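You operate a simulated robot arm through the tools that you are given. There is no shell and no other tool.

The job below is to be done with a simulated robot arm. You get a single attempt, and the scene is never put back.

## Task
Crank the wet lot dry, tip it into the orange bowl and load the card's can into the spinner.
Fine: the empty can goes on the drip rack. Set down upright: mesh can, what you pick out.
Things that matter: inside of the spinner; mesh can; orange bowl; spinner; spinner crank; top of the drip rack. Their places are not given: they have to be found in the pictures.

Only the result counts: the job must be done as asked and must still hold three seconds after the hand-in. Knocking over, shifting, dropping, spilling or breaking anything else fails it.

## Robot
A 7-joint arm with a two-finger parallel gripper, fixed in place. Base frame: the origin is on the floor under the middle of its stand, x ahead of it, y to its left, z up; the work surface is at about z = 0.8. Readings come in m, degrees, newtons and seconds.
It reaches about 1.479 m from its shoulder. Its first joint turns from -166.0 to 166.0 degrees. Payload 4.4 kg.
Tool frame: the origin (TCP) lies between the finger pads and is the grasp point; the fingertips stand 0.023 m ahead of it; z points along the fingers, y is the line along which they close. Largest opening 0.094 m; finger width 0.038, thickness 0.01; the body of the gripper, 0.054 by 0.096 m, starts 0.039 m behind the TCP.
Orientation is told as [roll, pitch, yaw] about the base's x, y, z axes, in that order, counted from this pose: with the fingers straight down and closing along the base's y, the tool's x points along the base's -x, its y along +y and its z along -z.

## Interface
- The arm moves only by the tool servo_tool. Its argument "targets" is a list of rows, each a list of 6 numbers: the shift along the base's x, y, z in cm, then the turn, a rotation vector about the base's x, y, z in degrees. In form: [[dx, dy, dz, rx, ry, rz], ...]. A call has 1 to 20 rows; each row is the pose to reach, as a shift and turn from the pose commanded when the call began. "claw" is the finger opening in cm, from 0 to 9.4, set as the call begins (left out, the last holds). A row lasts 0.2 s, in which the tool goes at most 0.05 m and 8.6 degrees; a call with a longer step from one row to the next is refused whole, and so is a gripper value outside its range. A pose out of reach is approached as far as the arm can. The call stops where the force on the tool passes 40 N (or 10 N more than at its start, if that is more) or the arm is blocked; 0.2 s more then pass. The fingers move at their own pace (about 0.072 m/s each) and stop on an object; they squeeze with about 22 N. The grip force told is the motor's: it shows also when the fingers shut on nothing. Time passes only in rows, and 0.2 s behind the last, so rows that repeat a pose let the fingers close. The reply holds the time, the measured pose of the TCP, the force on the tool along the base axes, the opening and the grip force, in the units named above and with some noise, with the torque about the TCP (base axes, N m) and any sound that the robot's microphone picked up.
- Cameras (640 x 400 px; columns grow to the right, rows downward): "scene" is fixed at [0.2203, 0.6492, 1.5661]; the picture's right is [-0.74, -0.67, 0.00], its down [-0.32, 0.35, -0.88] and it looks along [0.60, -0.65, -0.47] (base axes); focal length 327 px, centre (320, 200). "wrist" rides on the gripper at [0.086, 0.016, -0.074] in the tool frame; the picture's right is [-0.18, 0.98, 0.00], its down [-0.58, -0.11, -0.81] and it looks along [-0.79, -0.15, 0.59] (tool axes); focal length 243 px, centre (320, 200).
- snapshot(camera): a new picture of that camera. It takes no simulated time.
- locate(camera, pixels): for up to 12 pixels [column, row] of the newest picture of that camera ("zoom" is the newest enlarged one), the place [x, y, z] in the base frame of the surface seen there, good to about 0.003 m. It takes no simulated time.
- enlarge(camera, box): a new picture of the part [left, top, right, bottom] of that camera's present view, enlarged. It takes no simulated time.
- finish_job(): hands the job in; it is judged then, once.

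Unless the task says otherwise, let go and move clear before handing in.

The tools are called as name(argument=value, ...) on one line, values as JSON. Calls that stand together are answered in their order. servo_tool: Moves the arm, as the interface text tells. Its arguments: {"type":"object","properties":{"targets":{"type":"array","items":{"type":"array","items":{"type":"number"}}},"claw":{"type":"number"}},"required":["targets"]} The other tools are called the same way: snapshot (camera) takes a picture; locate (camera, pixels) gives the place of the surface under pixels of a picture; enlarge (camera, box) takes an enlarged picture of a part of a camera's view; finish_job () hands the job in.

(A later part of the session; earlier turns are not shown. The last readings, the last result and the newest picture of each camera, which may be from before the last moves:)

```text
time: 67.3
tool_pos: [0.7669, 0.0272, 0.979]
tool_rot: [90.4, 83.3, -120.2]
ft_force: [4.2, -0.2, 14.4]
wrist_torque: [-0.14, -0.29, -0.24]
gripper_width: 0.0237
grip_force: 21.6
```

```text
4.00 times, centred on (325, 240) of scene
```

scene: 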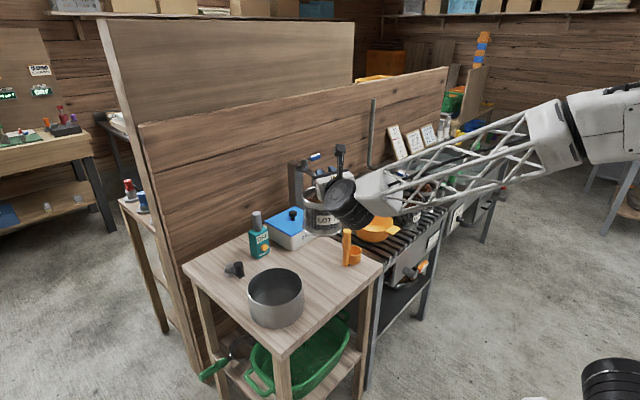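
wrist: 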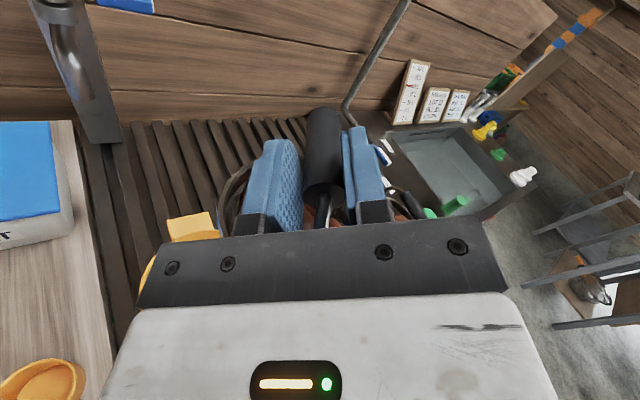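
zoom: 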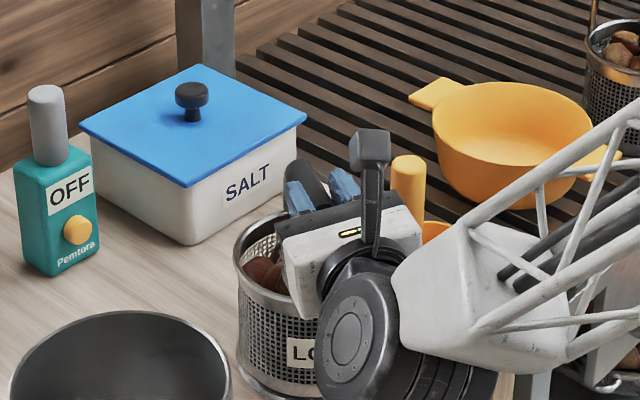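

The table was touched at z=0.979 (14 N up), meaning the can droops a few degrees nose-down. I'll ease down another 0.8 cm so it rotates flat, watching the force.

servo_tool(targets=[[0, 0, -0.2, 0, 0, 0], [0, 0, -0.4, 0, 0, 0], [0, 0, -0.6, 0, 0, 0], [0, 0, -0.8, 0, 0, 0]])

enlarge(camera="scene", box=[260, 200, 390, 300])

snapshot(camera="wrist")

```text
time: 68.3
tool_pos: [0.7661, 0.0263, 0.9723]
tool_rot: [90.0, 83.2, -120.3]
ft_force: [-4.0, -5.6, 16.1]
wrist_torque: [-0.23, -0.22, -0.09]
gripper_width: 0.0236
grip_force: 22.3
```

```text
4.00 times, centred on (325, 250) of scene
```

zoom: 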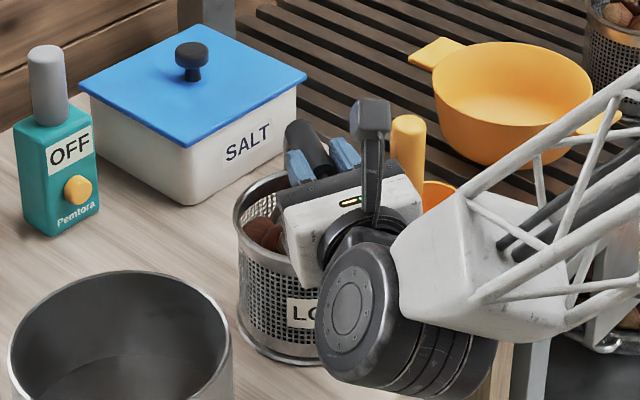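

```text
taken
```

wrist: 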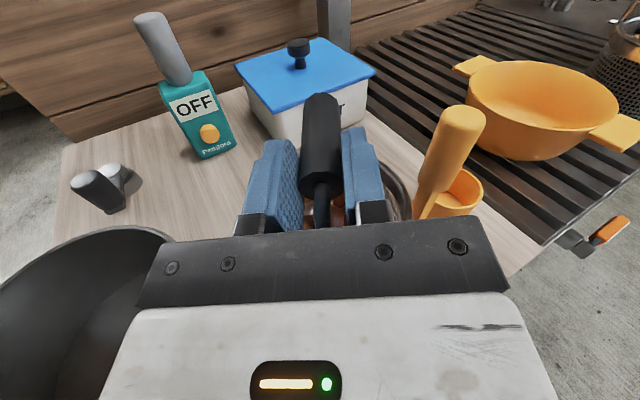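

The force stays moderate as the can rotates flat. Lowering another 0.4 cm, then opening the gripper.

servo_tool(targets=[[0, 0, -0.2, 0, 0, 0], [0, 0, -0.4, 0, 0, 0], [0, 0, -0.4, 0, 0, 0]])

servo_tool(targets=[[0, 0, 0, 0, 0, 0], [0, 0, 0, 0, 0, 0], [0, 0, 0, 0, 0, 0], [0, 0, 0, 0, 0, 0]], claw=6)

snapshot(camera="wrist")

enlarge(camera="scene", box=[260, 200, 390, 300])

```text
time: 69.1
tool_pos: [0.7659, 0.0259, 0.9681]
tool_rot: [89.8, 83.3, -120.4]
ft_force: [-5.2, -6.9, 17.5]
wrist_torque: [-0.15, -0.11, -0.12]
gripper_width: 0.0243
grip_force: 21.8
```

```text
time: 70.1
tool_pos: [0.7652, 0.0279, 0.9678]
tool_rot: [89.7, 83.1, -120.6]
ft_force: [0.2, -0.1, -0.2]
wrist_torque: [-0.02, -0.01, 0.01]
gripper_width: 0.0599
grip_force: 0.1
```

```text
taken
```

wrist: 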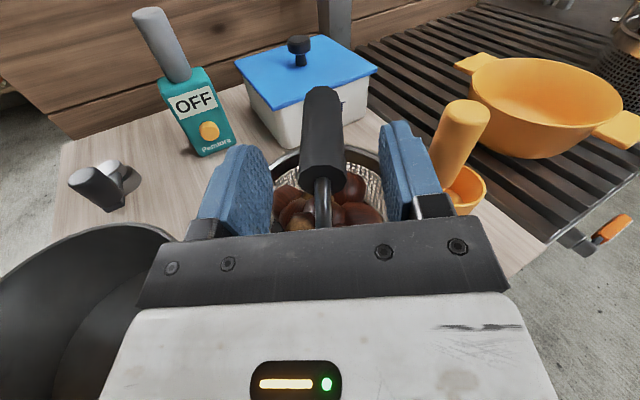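

```text
4.00 times, centred on (325, 250) of scene
```

zoom: 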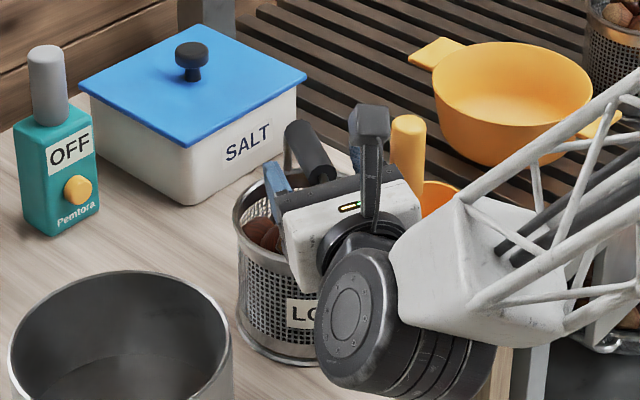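

The can stands free on the table. Backing straight out along the tool axis, then up.

servo_tool(targets=[[-2.6, 1.5, 0, 0, 0, 0], [-5.2, 3, 0, 0, 0, 0], [-7.8, 4.5, 0, 0, 0, 0], [-10.4, 6, 0, 0, 0, 0], [-10.4, 6, 4.5, 0, 0, 0], [-10.4, 6, 9, 0, 0, 0], [-10.4, 6, 13.5, 0, 0, 0], [-10.4, 6, 18, 0, 0, 0], [-10.4, 6, 22, 0, 0, 0], [-10.4, 6, 22, 0, 0, 0]])

snapshot(camera="wrist")

snapshot(camera="scene")

enlarge(camera="scene", box=[270, 200, 370, 285])

```text
time: 72.3
tool_pos: [0.662, 0.0879, 1.1873]
tool_rot: [89.6, 83.0, -120.7]
ft_force: [-0.2, -0.9, 0.4]
wrist_torque: [0.01, 0.02, 0.02]
gripper_width: 0.0598
grip_force: 0.2
```

```text
taken
```

wrist: 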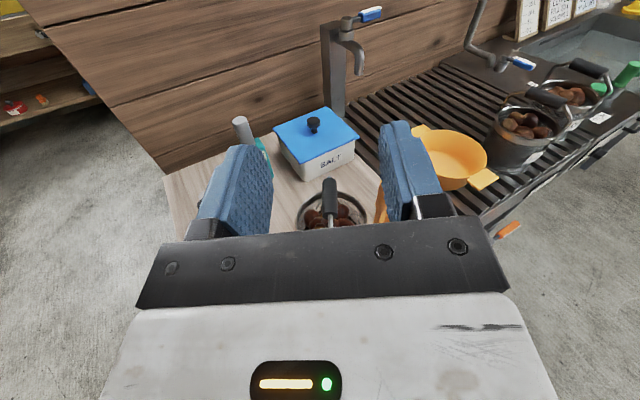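

```text
taken
```

scene: 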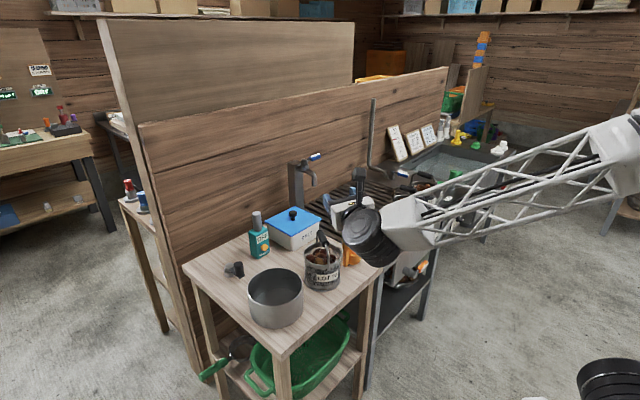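

```text
4.71 times, centred on (320, 242) of scene
```

zoom: 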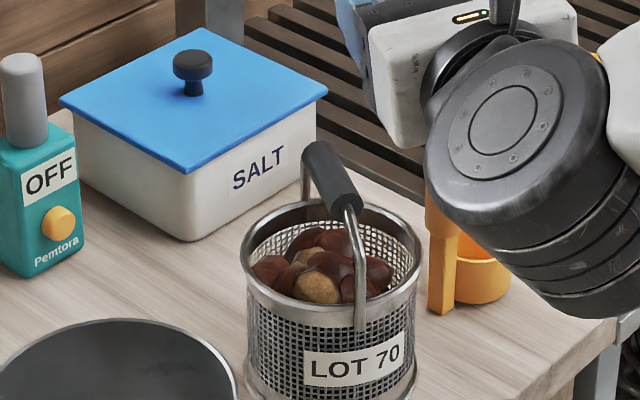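

The can stands upright on the table, contents intact. Measuring its rim and bail precisely for the rim grip.

locate(camera="zoom", pixels=[[243, 250], [419, 250], [310, 203], [335, 320], [262, 220], [400, 220], [265, 290], [400, 295], [318, 165], [352, 195], [358, 270], [305, 185]])

locate(camera="zoom", pixels=[[300, 240], [270, 270], [330, 240], [350, 245], [380, 280], [320, 290], [265, 250], [395, 240], [280, 225], [332, 178], [350, 175], [250, 270]])

```text
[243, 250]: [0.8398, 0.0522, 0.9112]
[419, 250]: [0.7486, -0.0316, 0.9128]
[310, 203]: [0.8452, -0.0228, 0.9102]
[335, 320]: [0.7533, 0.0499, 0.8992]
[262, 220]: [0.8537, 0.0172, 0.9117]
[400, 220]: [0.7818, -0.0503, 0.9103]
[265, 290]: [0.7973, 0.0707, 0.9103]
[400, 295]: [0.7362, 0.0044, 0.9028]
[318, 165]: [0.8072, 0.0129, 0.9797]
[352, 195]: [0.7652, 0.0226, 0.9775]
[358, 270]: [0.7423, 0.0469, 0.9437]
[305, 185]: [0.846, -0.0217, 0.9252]
```

```text
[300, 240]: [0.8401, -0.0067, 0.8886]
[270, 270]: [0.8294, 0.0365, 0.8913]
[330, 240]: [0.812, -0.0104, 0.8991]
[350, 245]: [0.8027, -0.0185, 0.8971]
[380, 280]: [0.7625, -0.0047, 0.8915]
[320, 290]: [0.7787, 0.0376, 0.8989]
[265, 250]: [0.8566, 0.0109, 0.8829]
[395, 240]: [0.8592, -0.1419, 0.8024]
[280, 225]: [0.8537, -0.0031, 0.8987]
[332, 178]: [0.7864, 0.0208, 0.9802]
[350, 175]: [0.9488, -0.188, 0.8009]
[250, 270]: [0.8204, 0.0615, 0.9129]
```

Rim is centred at ≈(0.793,0.010), z≈0.911, radius 6.1 cm, bail heading ≈-33°. To grip the far-left rim point near (0.826,0.061) from above I must turn the wrist: first roll -170° about the tool axis here in free air.

servo_tool(targets=[[0, 0, 0, -7.34, 4.29, 0], [0, 0, 0, -14.68, 8.58, 0], [0, 0, 0, -22.02, 12.87, 0], [0, 0, 0, -29.36, 17.16, 0], [0, 0, 0, -36.7, 21.45, 0], [0, 0, 0, -44.03, 25.73, 0], [0, 0, 0, -51.37, 30.02, 0], [0, 0, 0, -58.71, 34.31, 0], [0, 0, 0, -66.05, 38.6, 0], [0, 0, 0, -73.39, 42.89, 0], [0, 0, 0, -80.73, 47.18, 0], [0, 0, 0, -88.07, 51.47, 0], [0, 0, 0, -95.41, 55.76, 0], [0, 0, 0, -102.75, 60.05, 0], [0, 0, 0, -110.09, 64.34, 0], [0, 0, 0, -117.42, 68.62, 0], [0, 0, 0, -124.76, 72.91, 0], [0, 0, 0, -132.1, 77.2, 0], [0, 0, 0, -139.44, 81.49, 0], [0, 0, 0, -146.78, 85.78, 0]])

snapshot(camera="scene")

```text
time: 76.5
tool_pos: [0.6628, 0.0851, 1.1873]
tool_rot: [90.6, -87.1, -120.8]
ft_force: [-0.1, 0.2, 0.0]
wrist_torque: [0.0, 0.0, -0.02]
gripper_width: 0.0598
grip_force: 0.1
```

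```text
taken
```

scene: 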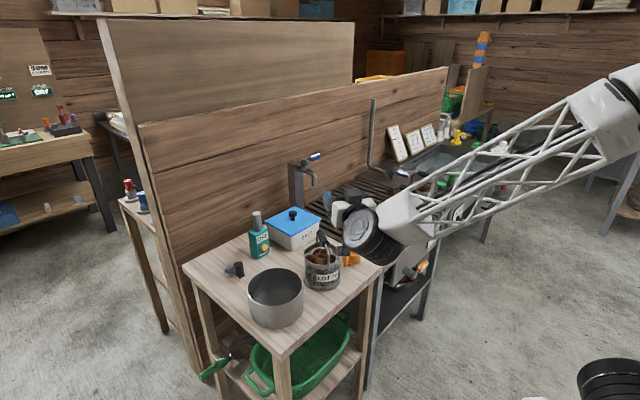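

Roll done; the camera now faces down. Next I pitch the tool to point straight down while moving above the rim point (0.826,0.061).

servo_tool(targets=[[1.4, -0.2, -0.6, 3.8, 6.5, 0], [2.8, -0.4, -1.3, 7.5, 13, 0], [4.1, -0.6, -2, 11.3, 19.4, 0], [5.5, -0.8, -2.7, 15.1, 25.9, 0], [6.8, -1, -3.3, 18.8, 32.4, 0], [8.2, -1.2, -4, 22.6, 38.9, 0], [9.6, -1.4, -4.7, 26.4, 45.4, 0.1], [10.9, -1.6, -5.3, 30.1, 51.9, 0.1], [12.3, -1.8, -6, 33.9, 58.3, 0.1], [13.6, -2, -6.7, 37.7, 64.8, 0.1], [15, -2.2, -7.3, 41.4, 71.3, 0.2], [16.4, -2.4, -8, 45.2, 77.8, 0.2], [16.4, -2.4, -8, 45.2, 77.8, 0.2]], claw=3)

snapshot(camera="wrist")

snapshot(camera="scene")

```text
time: 79.3
tool_pos: [0.7924, 0.0676, 1.1244]
tool_rot: [1.2, -18.8, -33.3]
ft_force: [0.2, 0.0, -0.7]
wrist_torque: [-0.01, 0.0, 0.01]
gripper_width: 0.0302
grip_force: 0.1
out of reach, approached as far as the arm can: row 10, 11, 12, 13
```

```text
taken
```

wrist: 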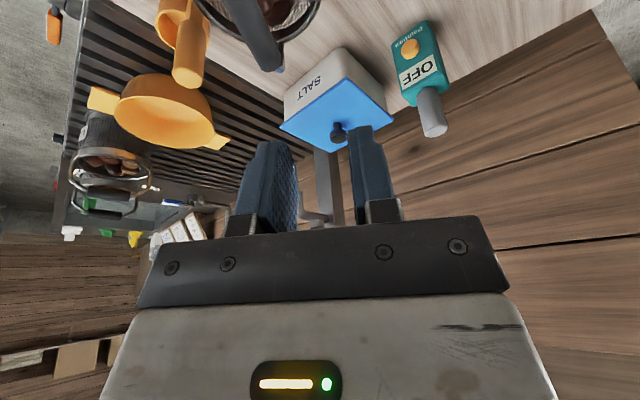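

```text
taken
```

scene: 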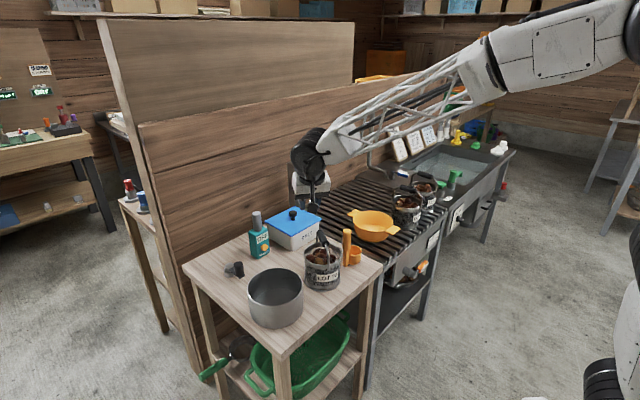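

The pitch-down stopped 19° short of vertical: the wrist is in its flipped branch with the bend joint at its limit. I'll retrace to get back to the original branch, starting by pitching the tool up to horizontal again and rising away from the can.

servo_tool(targets=[[-0.5, 0.3, 1.5, -4.3, -6.6, 0], [-1.5, 0.9, 3, -8.6, -13.2, 0], [-2.5, 1.5, 4, -12.9, -19.9, 0], [-3.5, 2.1, 5, -17.2, -26.5, 0], [-4.5, 2.7, 6, -21.5, -33.1, 0], [-5.5, 3.3, 7, -25.8, -39.7, 0], [-6.5, 3.9, 8, -30.1, -46.4, 0], [-7.5, 4.5, 9, -34.4, -53, 0], [-9.2, 5.2, 9.6, -38.7, -59.6, 0], [-9.2, 5.2, 9.6, -38.7, -59.6, 0]])

```text
time: 81.5
tool_pos: [0.7014, 0.1189, 1.2213]
tool_rot: [86.1, -89.5, -118.1]
ft_force: [-0.4, 0.5, -0.4]
wrist_torque: [-0.01, -0.01, 0.0]
gripper_width: 0.03
grip_force: 0.0
```

Horizontal again. Now rolling back +170° about the tool axis (camera up).

servo_tool(targets=[[0, 0, 0, 7.21, -4.5, 0], [0, 0, 0, 14.42, -9.01, 0], [0, 0, 0, 21.62, -13.51, 0], [0, 0, 0, 28.83, -18.02, 0], [0, 0, 0, 36.04, -22.52, 0], [0, 0, 0, 43.25, -27.03, 0], [0, 0, 0, 50.46, -31.53, 0], [0, 0, 0, 57.66, -36.04, 0], [0, 0, 0, 64.87, -40.54, 0], [0, 0, 0, 72.08, -45.05, 0], [0, 0, 0, 79.29, -49.55, 0], [0, 0, 0, 86.5, -54.06, 0], [0, 0, 0, 93.7, -58.56, 0], [0, 0, 0, 100.91, -63.07, 0], [0, 0, 0, 108.12, -67.57, 0], [0, 0, 0, 115.33, -72.08, 0], [0, 0, 0, 122.54, -76.58, 0], [0, 0, 0, 129.74, -81.09, 0], [0, 0, 0, 136.95, -85.59, 0], [0, 0, 0, 144.16, -90.1, 0]])

servo_tool(targets=[[0, 0.8, 0.8, 0, 0, 8], [0, 1.6, 1.6, 0, 0, 16], [0, 2.4, 2.4, 0, 0, 24], [0, 3.2, 3.2, 0, 0, 32], [0, 3.2, 3.2, 0, 0, 32]])

```text
time: 85.7
tool_pos: [0.7005, 0.1198, 1.2223]
tool_rot: [90.8, 80.7, -121.2]
ft_force: [0.0, 0.4, 0.6]
wrist_torque: [0.01, 0.03, 0.01]
gripper_width: 0.0302
grip_force: 0.0
```

```text
time: 86.9
tool_pos: [0.702, 0.1521, 1.2524]
tool_rot: [90.5, 80.5, -89.4]
ft_force: [0.6, -0.6, -0.5]
wrist_torque: [0.02, 0.0, 0.02]
gripper_width: 0.03
grip_force: 0.1
```

Heading is back to 0 with the camera up. Now the inverse swing to a vertical tool with yaw -90°, passing on the left as before.

servo_tool(targets=[[1, -0.2, 0, -4.45, 5.25, 4.45], [2, -0.4, 0, -8.89, 10.51, 8.89], [3, -0.6, 0, -13.34, 15.76, 13.34], [4, -0.8, 0, -17.79, 21.01, 17.79], [5, -1, 0, -22.23, 26.27, 22.23], [6, -1.2, 0, -26.68, 31.52, 26.68], [7, -1.4, 0, -31.13, 36.78, 31.13], [8, -1.6, 0, -35.57, 42.03, 35.57], [9, -1.8, 0, -40.02, 47.28, 40.02], [10, -2, -0.5, -44.46, 52.54, 44.46], [11, -2.2, -1, -48.91, 57.79, 48.91], [12, -2.4, -1.5, -53.36, 63.04, 53.36], [13, -2.7, -2, -57.8, 68.3, 57.8], [14, -3, -2.5, -62.25, 73.55, 62.25], [14, -3, -2.5, -62.25, 73.55, 62.25]])

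snapshot(camera="scene")

snapshot(camera="wrist")

```text
time: 90.1
tool_pos: [0.842, 0.1212, 1.2284]
tool_rot: [-0.2, -0.1, -89.9]
ft_force: [-0.2, 0.2, 0.1]
wrist_torque: [0.0, 0.02, 0.01]
gripper_width: 0.0302
grip_force: 0.1
out of reach, approached as far as the arm can: row 4
```

```text
taken
```

scene: 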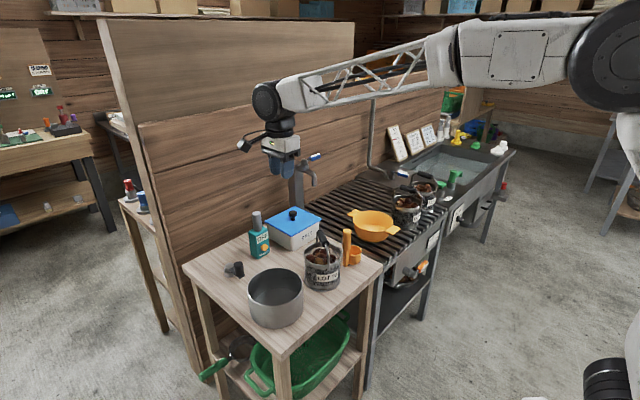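

```text
taken
```

wrist: 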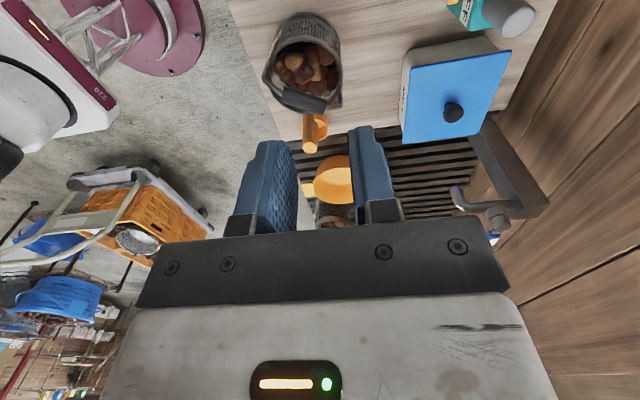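

The tool is back in its original branch: vertical, yaw -90°. Before gripping the rim, I'll dry-run the pour with the empty hand: go above the bowl, turn to yaw -135° and pitch so the fingers swing toward heading -45°.

servo_tool(targets=[[0, -4.4, 0, 0, 0, -4.5], [0, -8.8, 0, 0, 0, -9], [0, -13.2, 0, 0, 0, -13.5], [0, -17.6, 0, 0, 0, -18], [0, -22, 0, 0, 0, -22.5], [0, -26.4, 0, 0, 0, -27], [-0.5, -30.8, 0, 0, 0, -31.5], [-1, -35.2, 0, 0, 0, -36], [-1, -39.6, 0, 0, 0, -40.5], [-1, -44, 0, 0, 0, -45], [-1, -44, 0, 0, 0, -45]])

servo_tool(targets=[[0, 0, 0, -6, -6, 0], [0, 0, 0, -12, -12, 0], [0, 0, 0, -18, -18, 0], [0, 0, 0, -24, -24, 0], [0, 0, 0, -30, -30, 0], [0, 0, 0, -36, -36, 0], [0, 0, 0, -42, -42, 0], [0, 0, 0, -48, -48, 0], [0, 0, 0, -54, -54, 0], [0, 0, 0, -60, -60, 0], [0, 0, 0, -66, -66, 0], [0, 0, 0, -72, -72, 0], [0, 0, 0, -78, -78, 0], [0, 0, 0, -78, -78, 0]])

snapshot(camera="scene")

```text
time: 92.5
tool_pos: [0.832, -0.318, 1.2272]
tool_rot: [-0.1, 0.1, -135.0]
ft_force: [0.2, -1.3, 0.1]
wrist_torque: [-0.02, 0.03, -0.02]
gripper_width: 0.03
grip_force: 0.1
```

```text
time: 95.5
tool_pos: [0.8307, -0.322, 1.2374]
tool_rot: [75.7, -0.4, -134.8]
ft_force: [0.6, 0.2, -0.9]
wrist_torque: [0.03, 0.02, 0.0]
gripper_width: 0.0298
grip_force: 0.1
out of reach, approached as far as the arm can: row 9, 10, 11, 12, 13, 14
```

```text
taken
```

scene: 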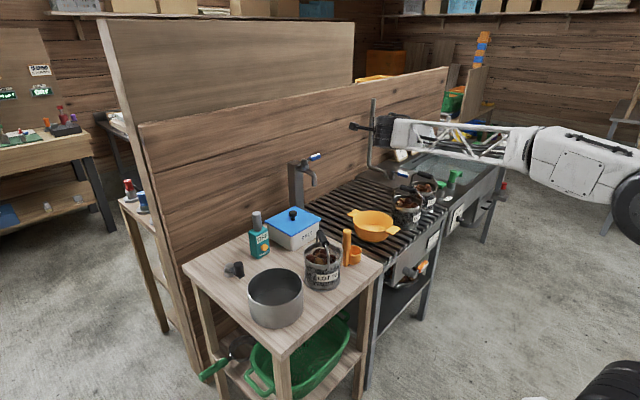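

The pour swing stopped at 76° from vertical, probably because the last joint runs out of range at yaw -135°. I'll unpitch, turn the hand 180° to yaw +45° (same closing line) and try the swing again.

servo_tool(targets=[[0, 0, 0, 5.9, 5.9, 0], [0, 0, 0, 11.9, 11.9, 0], [0, 0, 0, 17.8, 17.8, 0], [0, 0, 0, 23.8, 23.8, 0], [0, 0, 0, 29.7, 29.7, 0], [0, 0, 0, 35.7, 35.7, 0], [0, 0, 0, 41.6, 41.6, 0], [0, 0, 0, 47.6, 47.6, 0], [0, 0, 0, 53.5, 53.5, 0], [0, 0, 0, 53.5, 53.5, 0]])

servo_tool(targets=[[0, 0, 0, 0, 0, 8.5], [0, 0, 0, 0, 0, 17], [0, 0, 0, 0, 0, 25.5], [0, 0, 0, 0, 0, 34], [0, 0, 0, 0, 0, 42.5], [0, 0, 0, 0, 0, 51], [0, 0, 0, 0, 0, 59.5], [0, 0, 0, 0, 0, 68], [0, 0, 0, 0, 0, 76.5], [0, 0, 0, 0, 0, 85], [0, 0, 0, 0, 0, 93.5], [0, 0, 0, 0, 0, 102], [0, 0, 0, 0, 0, 110.5], [0, 0, 0, 0, 0, 119], [0, 0, 0, 0, 0, 127.5], [0, 0, 0, 0, 0, 136], [0, 0, 0, 0, 0, 144.5], [0, 0, 0, 0, 0, 153], [0, 0, 0, 0, 0, 161.5], [0, 0, 0, 0, 0, 170]])

servo_tool(targets=[[0, 0, 0, 0, 0, 5], [0, 0, 0, 0, 0, 10], [0, 0, 0, 0, 0, 10]])

servo_tool(targets=[[0, 0, 0, -6, -6, 0], [0, 0, 0, -12, -12, 0], [0, 0, 0, -18, -18, 0], [0, 0, 0, -24, -24, 0], [0, 0, 0, -30, -30, 0], [0, 0, 0, -36, -36, 0], [0, 0, 0, -42, -42, 0], [0, 0, 0, -48, -48, 0], [0, 0, 0, -54, -54, 0], [0, 0, 0, -60, -60, 0], [0, 0, 0, -66, -66, 0], [0, 0, 0, -72, -72, 0], [0, 0, 0, -78, -78, 0], [0, 0, 0, -82, -82, 0]])

snapshot(camera="scene")

```text
time: 97.7
tool_pos: [0.832, -0.3223, 1.2354]
tool_rot: [-0.1, 0.2, -134.6]
ft_force: [-0.8, -0.9, 0.1]
wrist_torque: [-0.01, -0.02, -0.01]
gripper_width: 0.0299
grip_force: 0.1
```

```text
time: 101.9
tool_pos: [0.8327, -0.3219, 1.2365]
tool_rot: [0.0, 0.2, 35.4]
ft_force: [-0.2, 0.3, 0.1]
wrist_torque: [-0.01, -0.02, -0.03]
gripper_width: 0.0302
grip_force: 0.0
```

```text
time: 102.7
tool_pos: [0.8324, -0.3218, 1.2362]
tool_rot: [-0.1, 0.2, 45.3]
ft_force: [-0.3, -0.2, 0.6]
wrist_torque: [0.02, -0.04, 0.01]
gripper_width: 0.0302
grip_force: 0.1
```

```text
time: 105.7
tool_pos: [0.8324, -0.3215, 1.2373]
tool_rot: [-116.2, 0.2, 44.7]
ft_force: [-0.1, 0.4, 0.3]
wrist_torque: [0.0, 0.02, 0.02]
gripper_width: 0.0301
grip_force: 0.1
```

```text
taken
```

scene: 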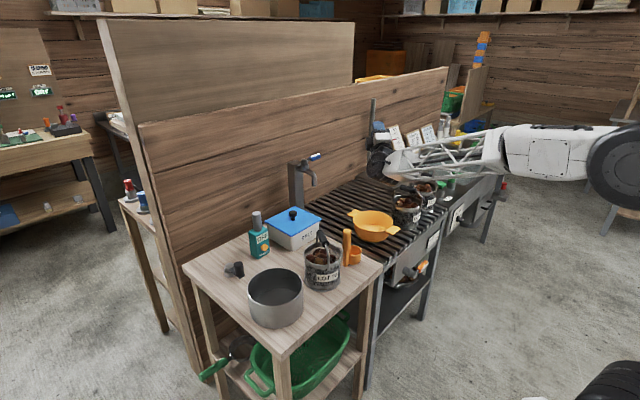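

At yaw +45° the swing to 116° works, which is what the pour needs. I'll unpitch, then return over the can on the table while turning to yaw 147° (closing across the rim at the +l side).

servo_tool(targets=[[0, 0, 0, 6, 6, 0], [0, 0, 0, 12, 12, 0], [0, 0, 0, 18, 18, 0], [0, 0, 0, 24, 24, 0], [0, 0, 0, 30, 30, 0], [0, 0, 0, 36, 36, 0], [0, 0, 0, 42, 42, 0], [0, 0, 0, 48, 48, 0], [0, 0, 0, 54, 54, 0], [0, 0, 0, 60, 60, 0], [0, 0, 0, 66, 66, 0], [0, 0, 0, 72, 72, 0], [0, 0, 0, 78, 78, 0], [0, 0, 0, 82.1, 82.1, 0], [0, 0, 0, 82.1, 82.1, 0]])

servo_tool(targets=[[0, 3, 0, 0, 0, 8.5], [0, 6, 0, 0, 0, 17], [0, 9, 0, 0, 0, 25.5], [0, 12, 0, 0, 0, 34], [0, 15, 0, 0, 0, 42.5], [0, 18, 0, 0, 0, 51], [0, 21, 0, 0, 0, 59.5], [0, 24, 0, 0, 0, 68], [0, 27, 0, 0, 0, 76.5], [0, 30, 0, 0, 0, 85], [0, 34, 0, 0, 0, 93.5], [0, 38.3, 0, 0, 0, 101.7], [0, 38.3, 0, 0, 0, 101.7]])

snapshot(camera="wrist")

snapshot(camera="scene")

```text
time: 108.9
tool_pos: [0.832, -0.3223, 1.2371]
tool_rot: [0.2, 0.2, 45.4]
ft_force: [-0.6, 0.1, -0.5]
wrist_torque: [0.03, 0.0, 0.0]
gripper_width: 0.0299
grip_force: 0.0
```

```text
time: 111.7
tool_pos: [0.8322, 0.0624, 1.2398]
tool_rot: [0.2, 0.2, 147.1]
ft_force: [0.7, 0.2, 0.0]
wrist_torque: [0.01, -0.03, 0.02]
gripper_width: 0.0299
grip_force: 0.1
```

```text
taken
```

wrist: 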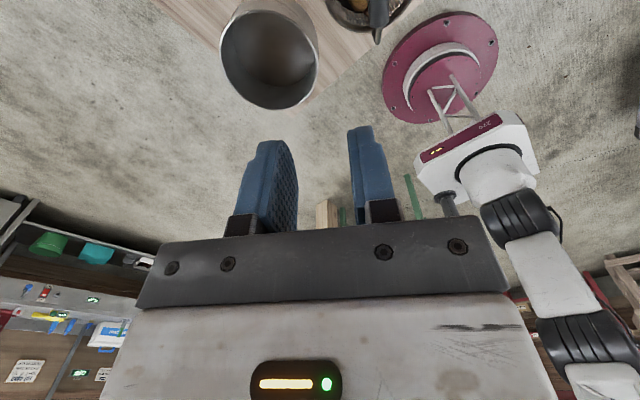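

```text
taken
```

scene: 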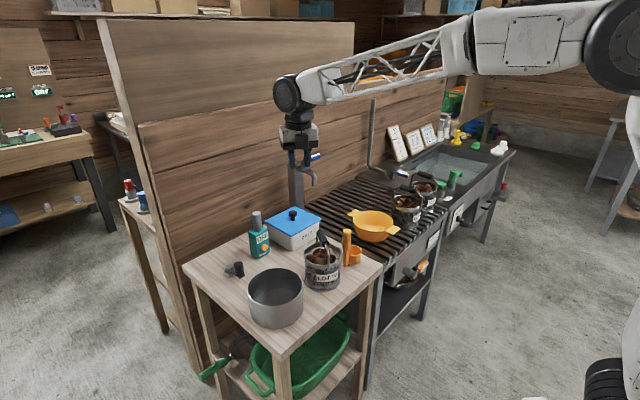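

Yaw 147° is fine too. The scene view is unobstructed, so I'll re-measure the can's rim and check the salt box height near the camera's path.

enlarge(camera="scene", box=[295, 225, 355, 295])

locate(camera="zoom", pixels=[[218, 185], [230, 240], [270, 140], [430, 175], [420, 225], [320, 275], [390, 135], [250, 205], [240, 190], [265, 215], [330, 90], [355, 120]])

locate(camera="scene", pixels=[[293, 213], [295, 235], [266, 222], [320, 219], [295, 248], [318, 234]])

```text
5.71 times, centred on (325, 260) of scene
```

zoom: 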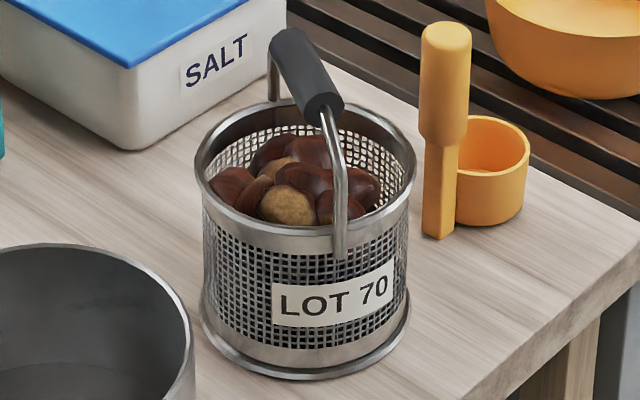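

```text
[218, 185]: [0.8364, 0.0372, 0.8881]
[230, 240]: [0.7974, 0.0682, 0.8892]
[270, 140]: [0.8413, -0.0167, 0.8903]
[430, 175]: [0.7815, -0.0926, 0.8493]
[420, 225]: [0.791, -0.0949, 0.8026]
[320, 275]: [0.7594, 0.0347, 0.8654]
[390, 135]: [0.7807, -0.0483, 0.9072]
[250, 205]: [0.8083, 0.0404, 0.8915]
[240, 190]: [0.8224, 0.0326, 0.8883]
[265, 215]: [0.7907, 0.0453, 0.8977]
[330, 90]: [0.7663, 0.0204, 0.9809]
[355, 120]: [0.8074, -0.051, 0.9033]
```

```text
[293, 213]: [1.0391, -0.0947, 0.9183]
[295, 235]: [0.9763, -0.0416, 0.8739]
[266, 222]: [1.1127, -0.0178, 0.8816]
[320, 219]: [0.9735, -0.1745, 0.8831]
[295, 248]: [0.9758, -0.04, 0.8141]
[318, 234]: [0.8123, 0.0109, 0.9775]
```

Salt box is low and distant enough; chestnuts near the +l wall lie ~2.3 cm below the rim. I'll lean the tool 10° outward, set a 1.6 cm opening and come down to 8 cm above the rim point (0.826,0.060).

servo_tool(targets=[[-0.3, -0.1, -3, -4.2, 2.7, 0], [-0.65, -0.2, -7, -8.39, 5.45, 0], [-0.65, -0.2, -11.5, -8.39, 5.45, 0], [-0.65, -0.2, -16, -8.39, 5.45, 0], [-0.65, -0.2, -20.5, -8.39, 5.45, 0], [-0.65, -0.2, -24.5, -8.39, 5.45, 0], [-0.65, -0.2, -24.5, -8.39, 5.45, 0]], claw=1.6)

snapshot(camera="wrist")

enlarge(camera="scene", box=[265, 190, 385, 290])

```text
time: 113.3
tool_pos: [0.8311, 0.0582, 0.9921]
tool_rot: [10.1, 0.1, 147.2]
ft_force: [0.7, 0.3, 1.3]
wrist_torque: [0.02, 0.01, -0.04]
gripper_width: 0.016
grip_force: 0.1
```

```text
taken
```

wrist: 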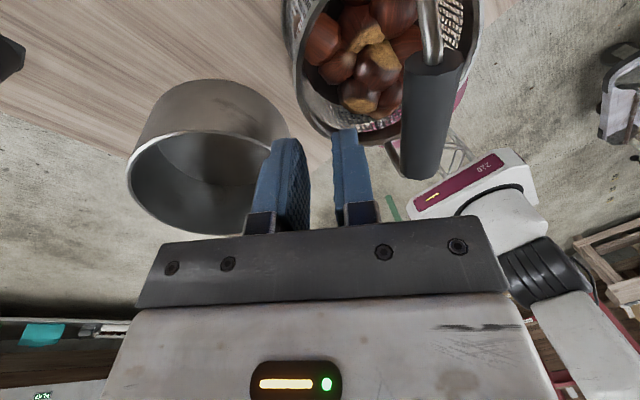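

```text
4.00 times, centred on (325, 240) of scene
```

zoom: 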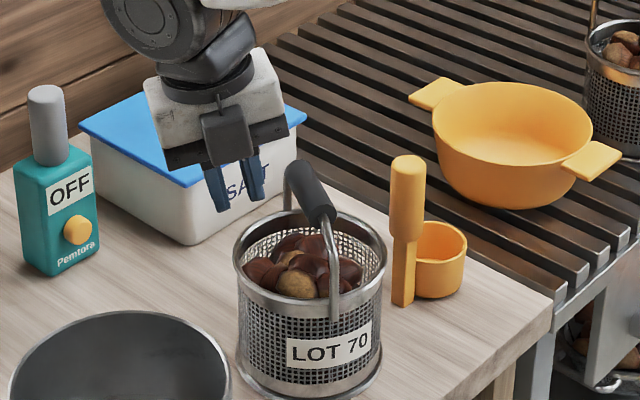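

The reading is a few millimetres off the commanded spot; I'll hold still for a moment and read again.

servo_tool(targets=[[0, 0, 0, 0, 0, 0], [0, 0, 0, 0, 0, 0]])

enlarge(camera="wrist", box=[240, 0, 480, 220])

locate(camera="wrist", pixels=[[285, 60], [300, 115], [320, 130], [330, 133], [345, 138], [297, 100], [335, 95], [320, 90], [360, 100], [355, 140], [430, 110], [345, 132]])

```text
time: 113.9
tool_pos: [0.8314, 0.0599, 0.9926]
tool_rot: [10.2, 0.1, 147.1]
ft_force: [0.4, 0.0, -0.4]
wrist_torque: [-0.02, 0.02, 0.01]
gripper_width: 0.0161
grip_force: 0.1
```

```text
1.82 times, centred on (360, 110) of wrist
```

zoom: 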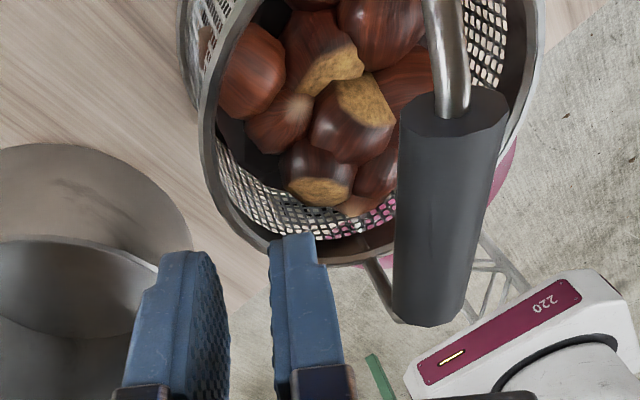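

```text
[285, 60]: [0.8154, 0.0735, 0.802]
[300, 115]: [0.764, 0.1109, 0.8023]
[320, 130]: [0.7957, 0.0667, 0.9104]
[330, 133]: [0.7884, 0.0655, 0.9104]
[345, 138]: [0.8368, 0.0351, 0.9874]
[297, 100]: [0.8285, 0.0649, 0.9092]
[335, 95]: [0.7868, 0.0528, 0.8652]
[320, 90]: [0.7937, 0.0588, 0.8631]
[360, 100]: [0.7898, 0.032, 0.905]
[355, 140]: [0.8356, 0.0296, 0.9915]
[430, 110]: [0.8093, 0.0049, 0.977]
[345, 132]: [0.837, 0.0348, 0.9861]
```

locate(camera="zoom", pixels=[[203, 90], [203, 140], [212, 180], [225, 205], [245, 232], [255, 243], [330, 262], [360, 250], [232, 60], [538, 60], [530, 110], [215, 150]])

```text
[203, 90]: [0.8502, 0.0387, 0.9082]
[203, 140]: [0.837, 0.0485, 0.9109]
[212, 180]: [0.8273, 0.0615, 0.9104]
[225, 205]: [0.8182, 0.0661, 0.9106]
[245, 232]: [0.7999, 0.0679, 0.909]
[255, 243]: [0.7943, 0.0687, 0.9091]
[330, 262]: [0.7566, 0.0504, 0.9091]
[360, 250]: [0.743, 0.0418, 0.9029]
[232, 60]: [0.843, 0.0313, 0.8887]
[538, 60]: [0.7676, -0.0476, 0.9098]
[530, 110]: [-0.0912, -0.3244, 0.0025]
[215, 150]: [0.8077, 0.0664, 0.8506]
```

Averaging the rim points gives the wall at ≈(0.827,0.061) toward +l. I'll shift slightly and lower until the fingertips are level with the rim, then check.

servo_tool(targets=[[-0.36, 0.21, -2, 0, 0, 0], [-0.36, 0.21, -4, 0, 0, 0], [-0.36, 0.21, -5.3, 0, 0, 0], [-0.36, 0.21, -5.3, 0, 0, 0]])

enlarge(camera="wrist", box=[240, 60, 440, 220])

enlarge(camera="scene", box=[285, 215, 365, 285])

```text
time: 114.9
tool_pos: [0.8252, 0.0621, 0.9368]
tool_rot: [10.2, 0.1, 147.1]
ft_force: [-0.3, 0.6, -0.7]
wrist_torque: [-0.01, -0.01, -0.01]
gripper_width: 0.0163
grip_force: 0.1
```

```text
2.50 times, centred on (340, 140) of wrist
```

zoom: 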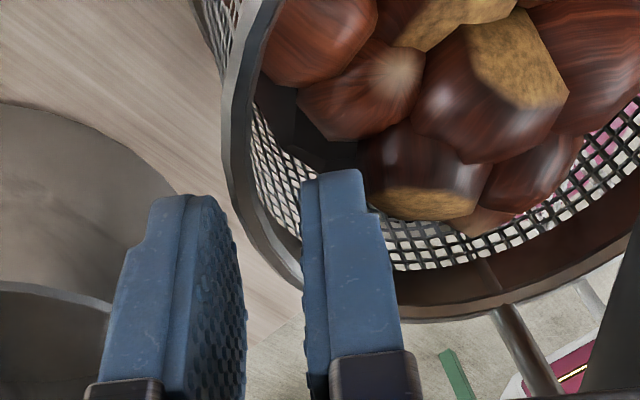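

```text
5.71 times, centred on (325, 250) of scene
```

zoom: 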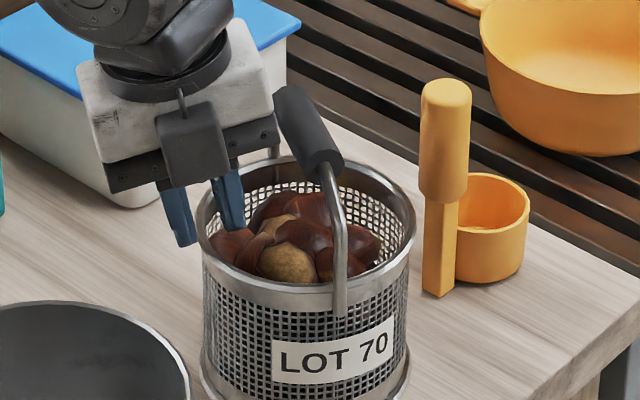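

The fingers straddle the rim: one inside, one outside. Lowering 2.3 cm so the pads overlap the rim band.

servo_tool(targets=[[0, 0, -0.8, 0, 0, 0], [0, 0, -1.6, 0, 0, 0], [0, 0, -2.3, 0, 0, 0], [0, 0, -2.3, 0, 0, 0]])

enlarge(camera="wrist", box=[240, 60, 440, 220])

enlarge(camera="scene", box=[285, 215, 365, 285])

```text
time: 115.4
tool_pos: [0.8247, 0.0617, 0.9315]
tool_rot: [9.9, 0.4, 147.0]
ft_force: [-1.0, 0.1, 7.1]
wrist_torque: [0.01, 0.22, -0.06]
gripper_width: 0.0171
grip_force: 1.6
stopped in row 2: the force on the tool passed its limit at 52 N (the readings are from after the stop); the commanded pose is now the measured one
```

```text
2.50 times, centred on (340, 140) of wrist
```

zoom: 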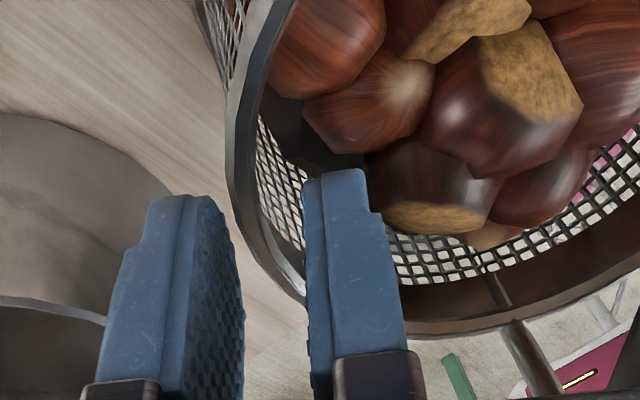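

```text
5.71 times, centred on (325, 250) of scene
```

zoom: 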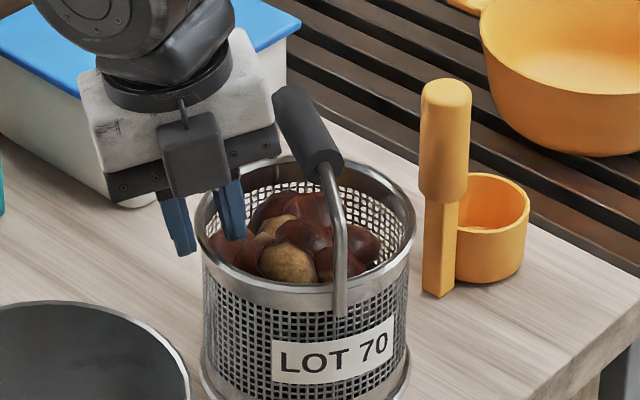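

The descent met resistance at z=0.9315 (52 N); the torque puts the contact at the inner finger's corner against a chestnut. I'll rise 1.5 cm, narrow the opening to 1.2 cm, reduce the lean to 6° and shift slightly outward so the inner finger hugs the wall.

servo_tool(targets=[[0, 0, 0.8, 0, 0, 0], [0, 0, 1.5, 0, 0, 0], [0.08, 0.12, 1.5, 3.36, -2.18, 0], [0.08, 0.12, 1.5, 3.36, -2.18, 0], [0.08, 0.12, 0.6, 3.36, -2.18, 0], [0.08, 0.12, 0.6, 3.36, -2.18, 0]], claw=1.2)

enlarge(camera="wrist", box=[240, 60, 440, 220])

enlarge(camera="scene", box=[285, 215, 365, 285])

```text
time: 116.8
tool_pos: [0.8244, 0.0629, 0.9369]
tool_rot: [5.9, 0.4, 147.0]
ft_force: [-0.7, -0.4, 0.6]
wrist_torque: [-0.04, 0.01, 0.0]
gripper_width: 0.0121
grip_force: 0.0
```

```text
2.50 times, centred on (340, 140) of wrist
```

zoom: 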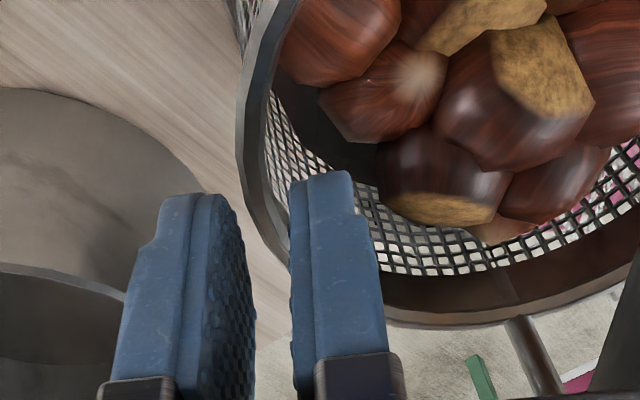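

```text
5.71 times, centred on (325, 250) of scene
```

zoom: 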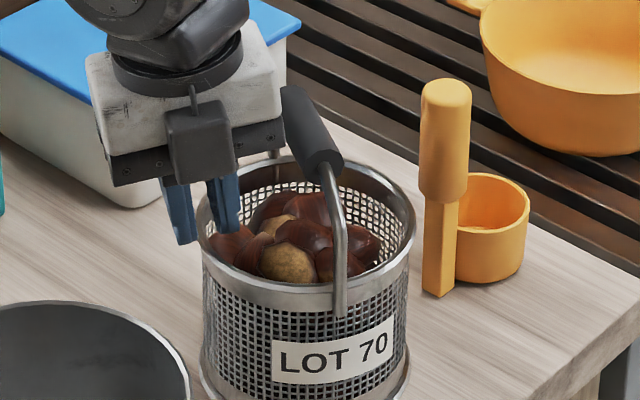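

Now the rim band passes between the pads with clearance on both sides, and the chestnut is clear of the inner finger. Lowering again in small steps.

servo_tool(targets=[[0, 0, -0.6, 0, 0, 0], [0, 0, -1.2, 0, 0, 0], [0, 0, -1.8, 0, 0, 0], [0, 0, -2.3, 0, 0, 0], [0, 0, -2.3, 0, 0, 0]])

enlarge(camera="wrist", box=[240, 60, 440, 220])

enlarge(camera="scene", box=[285, 215, 365, 285])

```text
time: 117.4
tool_pos: [0.827, 0.064, 0.9327]
tool_rot: [5.6, 0.7, 147.1]
ft_force: [-0.6, 0.0, 6.1]
wrist_torque: [0.01, 0.07, 0.13]
gripper_width: 0.0125
grip_force: 0.5
stopped in row 2: the force on the tool passed its limit at 51 N (the readings are from after the stop); the commanded pose is now the measured one
```

```text
2.50 times, centred on (340, 140) of wrist
```

zoom: 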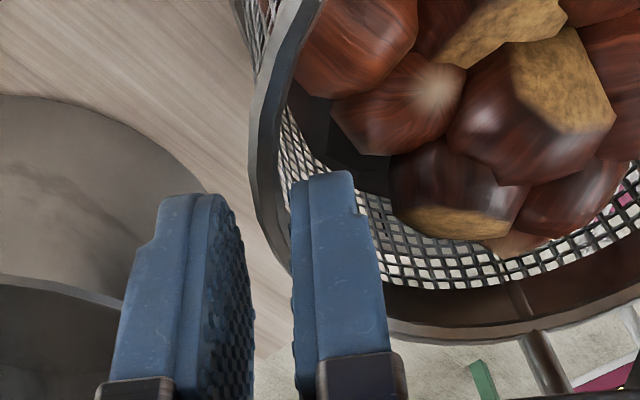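

```text
5.71 times, centred on (325, 250) of scene
```

zoom: 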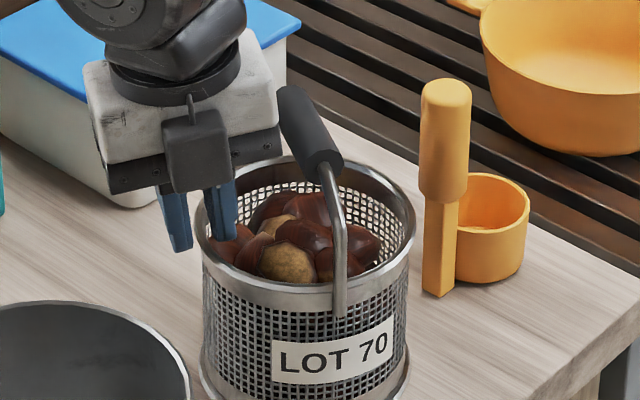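

Stopped again with the tips exactly at rim height; the tool seems offset along the rim so the finger's far edge lands on the curved wall. I'll rise 1 cm and compare finger and rim positions in the same wrist image.

servo_tool(targets=[[0, 0, 0.6, 0, 0, 0], [0, 0, 1, 0, 0, 0], [0, 0, 1, 0, 0, 0]])

enlarge(camera="wrist", box=[240, 60, 440, 220])

locate(camera="zoom", pixels=[[322, 178], [300, 188], [345, 178], [200, 200], [175, 200], [245, 150], [250, 190], [262, 225], [285, 262], [330, 290], [400, 318], [255, 80]])

```text
time: 118.2
tool_pos: [0.8277, 0.0648, 0.9424]
tool_rot: [5.8, 0.7, 147.1]
ft_force: [-0.2, 0.6, 0.4]
wrist_torque: [0.02, 0.04, 0.0]
gripper_width: 0.012
grip_force: 0.1
```

```text
2.50 times, centred on (340, 140) of wrist
```

zoom: 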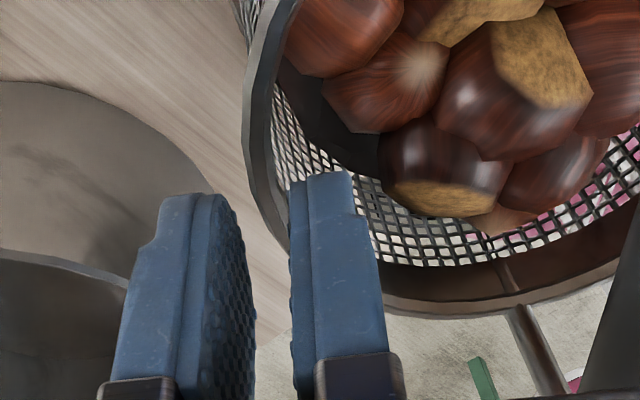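

```text
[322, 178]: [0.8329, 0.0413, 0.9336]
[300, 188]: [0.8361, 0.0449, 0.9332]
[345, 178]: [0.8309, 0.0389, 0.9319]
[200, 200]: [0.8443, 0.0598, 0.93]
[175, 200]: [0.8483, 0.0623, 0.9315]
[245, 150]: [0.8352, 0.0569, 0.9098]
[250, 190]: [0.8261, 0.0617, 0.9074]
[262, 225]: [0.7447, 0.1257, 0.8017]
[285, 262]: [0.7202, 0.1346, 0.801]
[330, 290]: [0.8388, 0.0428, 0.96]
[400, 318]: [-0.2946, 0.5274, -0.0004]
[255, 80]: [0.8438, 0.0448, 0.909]
```

In this image the inner finger spans h from -2.2 to +1.6 cm about the can's axis and the rim band is nearly 5 mm thick, so its far edge clips the curve. I'll shift +0.33 cm along the bail direction, open to 1.6 cm and descend again.

servo_tool(targets=[[0.26, -0.21, 0, 0, 0, 0], [0.26, -0.21, 0, 0, 0, 0], [0.26, -0.21, -0.6, 0, 0, 0], [0.26, -0.21, -1.2, 0, 0, 0], [0.26, -0.21, -1.7, 0, 0, 0], [0.26, -0.21, -2.2, 0, 0, 0], [0.26, -0.21, -2.7, 0, 0, 0], [0.26, -0.21, -2.7, 0, 0, 0]], claw=1.6)

enlarge(camera="wrist", box=[240, 60, 440, 220])

enlarge(camera="scene", box=[285, 215, 365, 285])

```text
time: 119.4
tool_pos: [0.8304, 0.0636, 0.9326]
tool_rot: [5.4, 1.0, 147.1]
ft_force: [0.5, -0.6, 5.1]
wrist_torque: [0.0, 0.13, 0.05]
gripper_width: 0.0165
grip_force: 0.5
stopped in row 5: the force on the tool passed its limit at 48 N (the readings are from after the stop); the commanded pose is now the measured one
```

```text
2.50 times, centred on (340, 140) of wrist
```

zoom: 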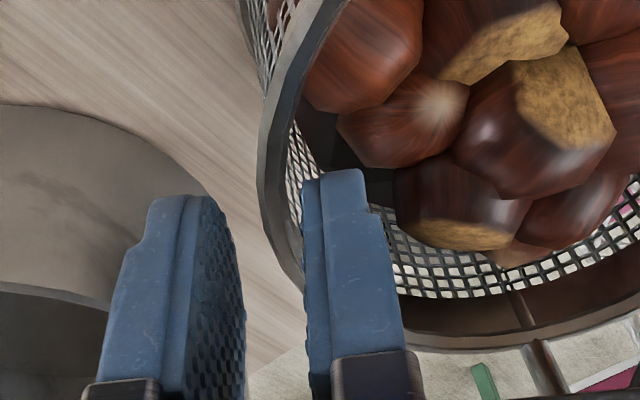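

```text
5.71 times, centred on (325, 250) of scene
```

zoom: 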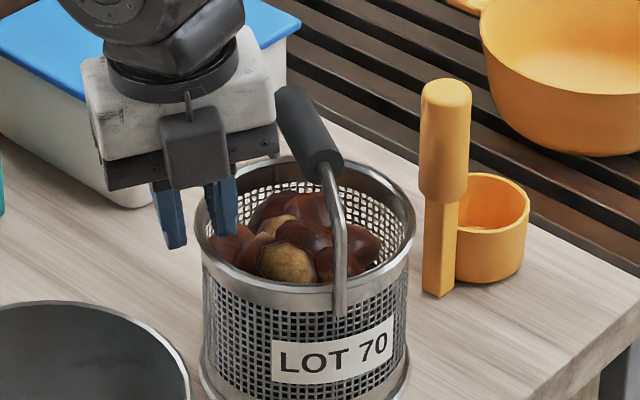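

Back-projecting the image shows the rolled rim is about 6 mm thick and the inner finger's far corner still lands on it. I'll rise, shift about 4 mm inward, set opening 1.8 cm and lean 9°, then descend.

servo_tool(targets=[[0, 0, 0.8, 0, 0, 0], [-0.05, -0.45, 0.8, -3, 2, 0], [-0.05, -0.45, 0.8, -3, 2, 0], [-0.05, -0.45, 0.3, -3, 2, 0], [-0.05, -0.45, -0.2, -3, 2, 0], [-0.05, -0.45, -0.7, -3, 2, 0], [-0.05, -0.45, -1.2, -3, 2, 0], [-0.05, -0.45, -1.8, -3, 2, 0], [-0.05, -0.45, -1.8, -3, 2, 0]], claw=1.8)

enlarge(camera="wrist", box=[240, 60, 440, 220])

enlarge(camera="scene", box=[285, 215, 365, 285])

```text
time: 121.4
tool_pos: [0.8304, 0.0588, 0.9131]
tool_rot: [9.1, 1.0, 147.1]
ft_force: [-2.6, -1.9, 0.5]
wrist_torque: [-0.05, 0.01, -0.04]
gripper_width: 0.0189
grip_force: 1.3
```

```text
2.50 times, centred on (340, 140) of wrist
```

zoom: 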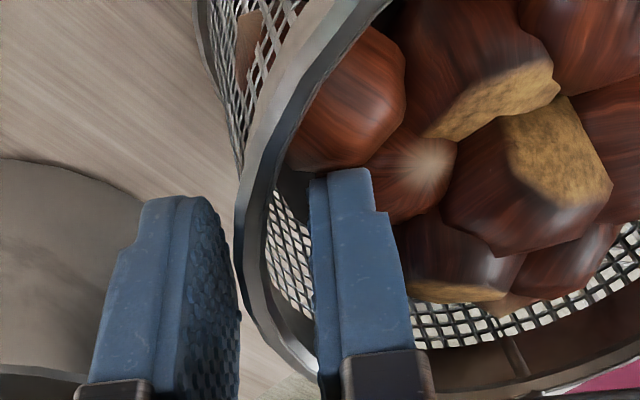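

```text
5.71 times, centred on (325, 250) of scene
```

zoom: 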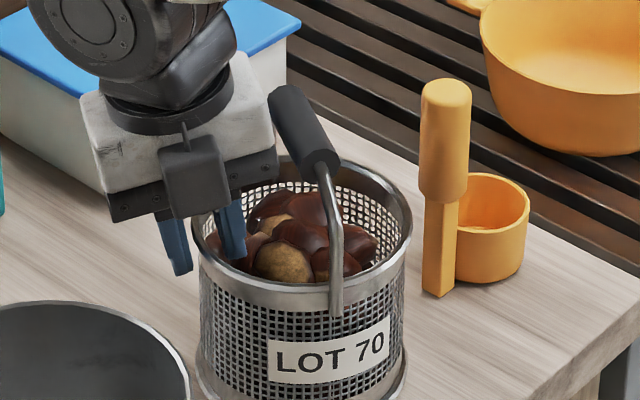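

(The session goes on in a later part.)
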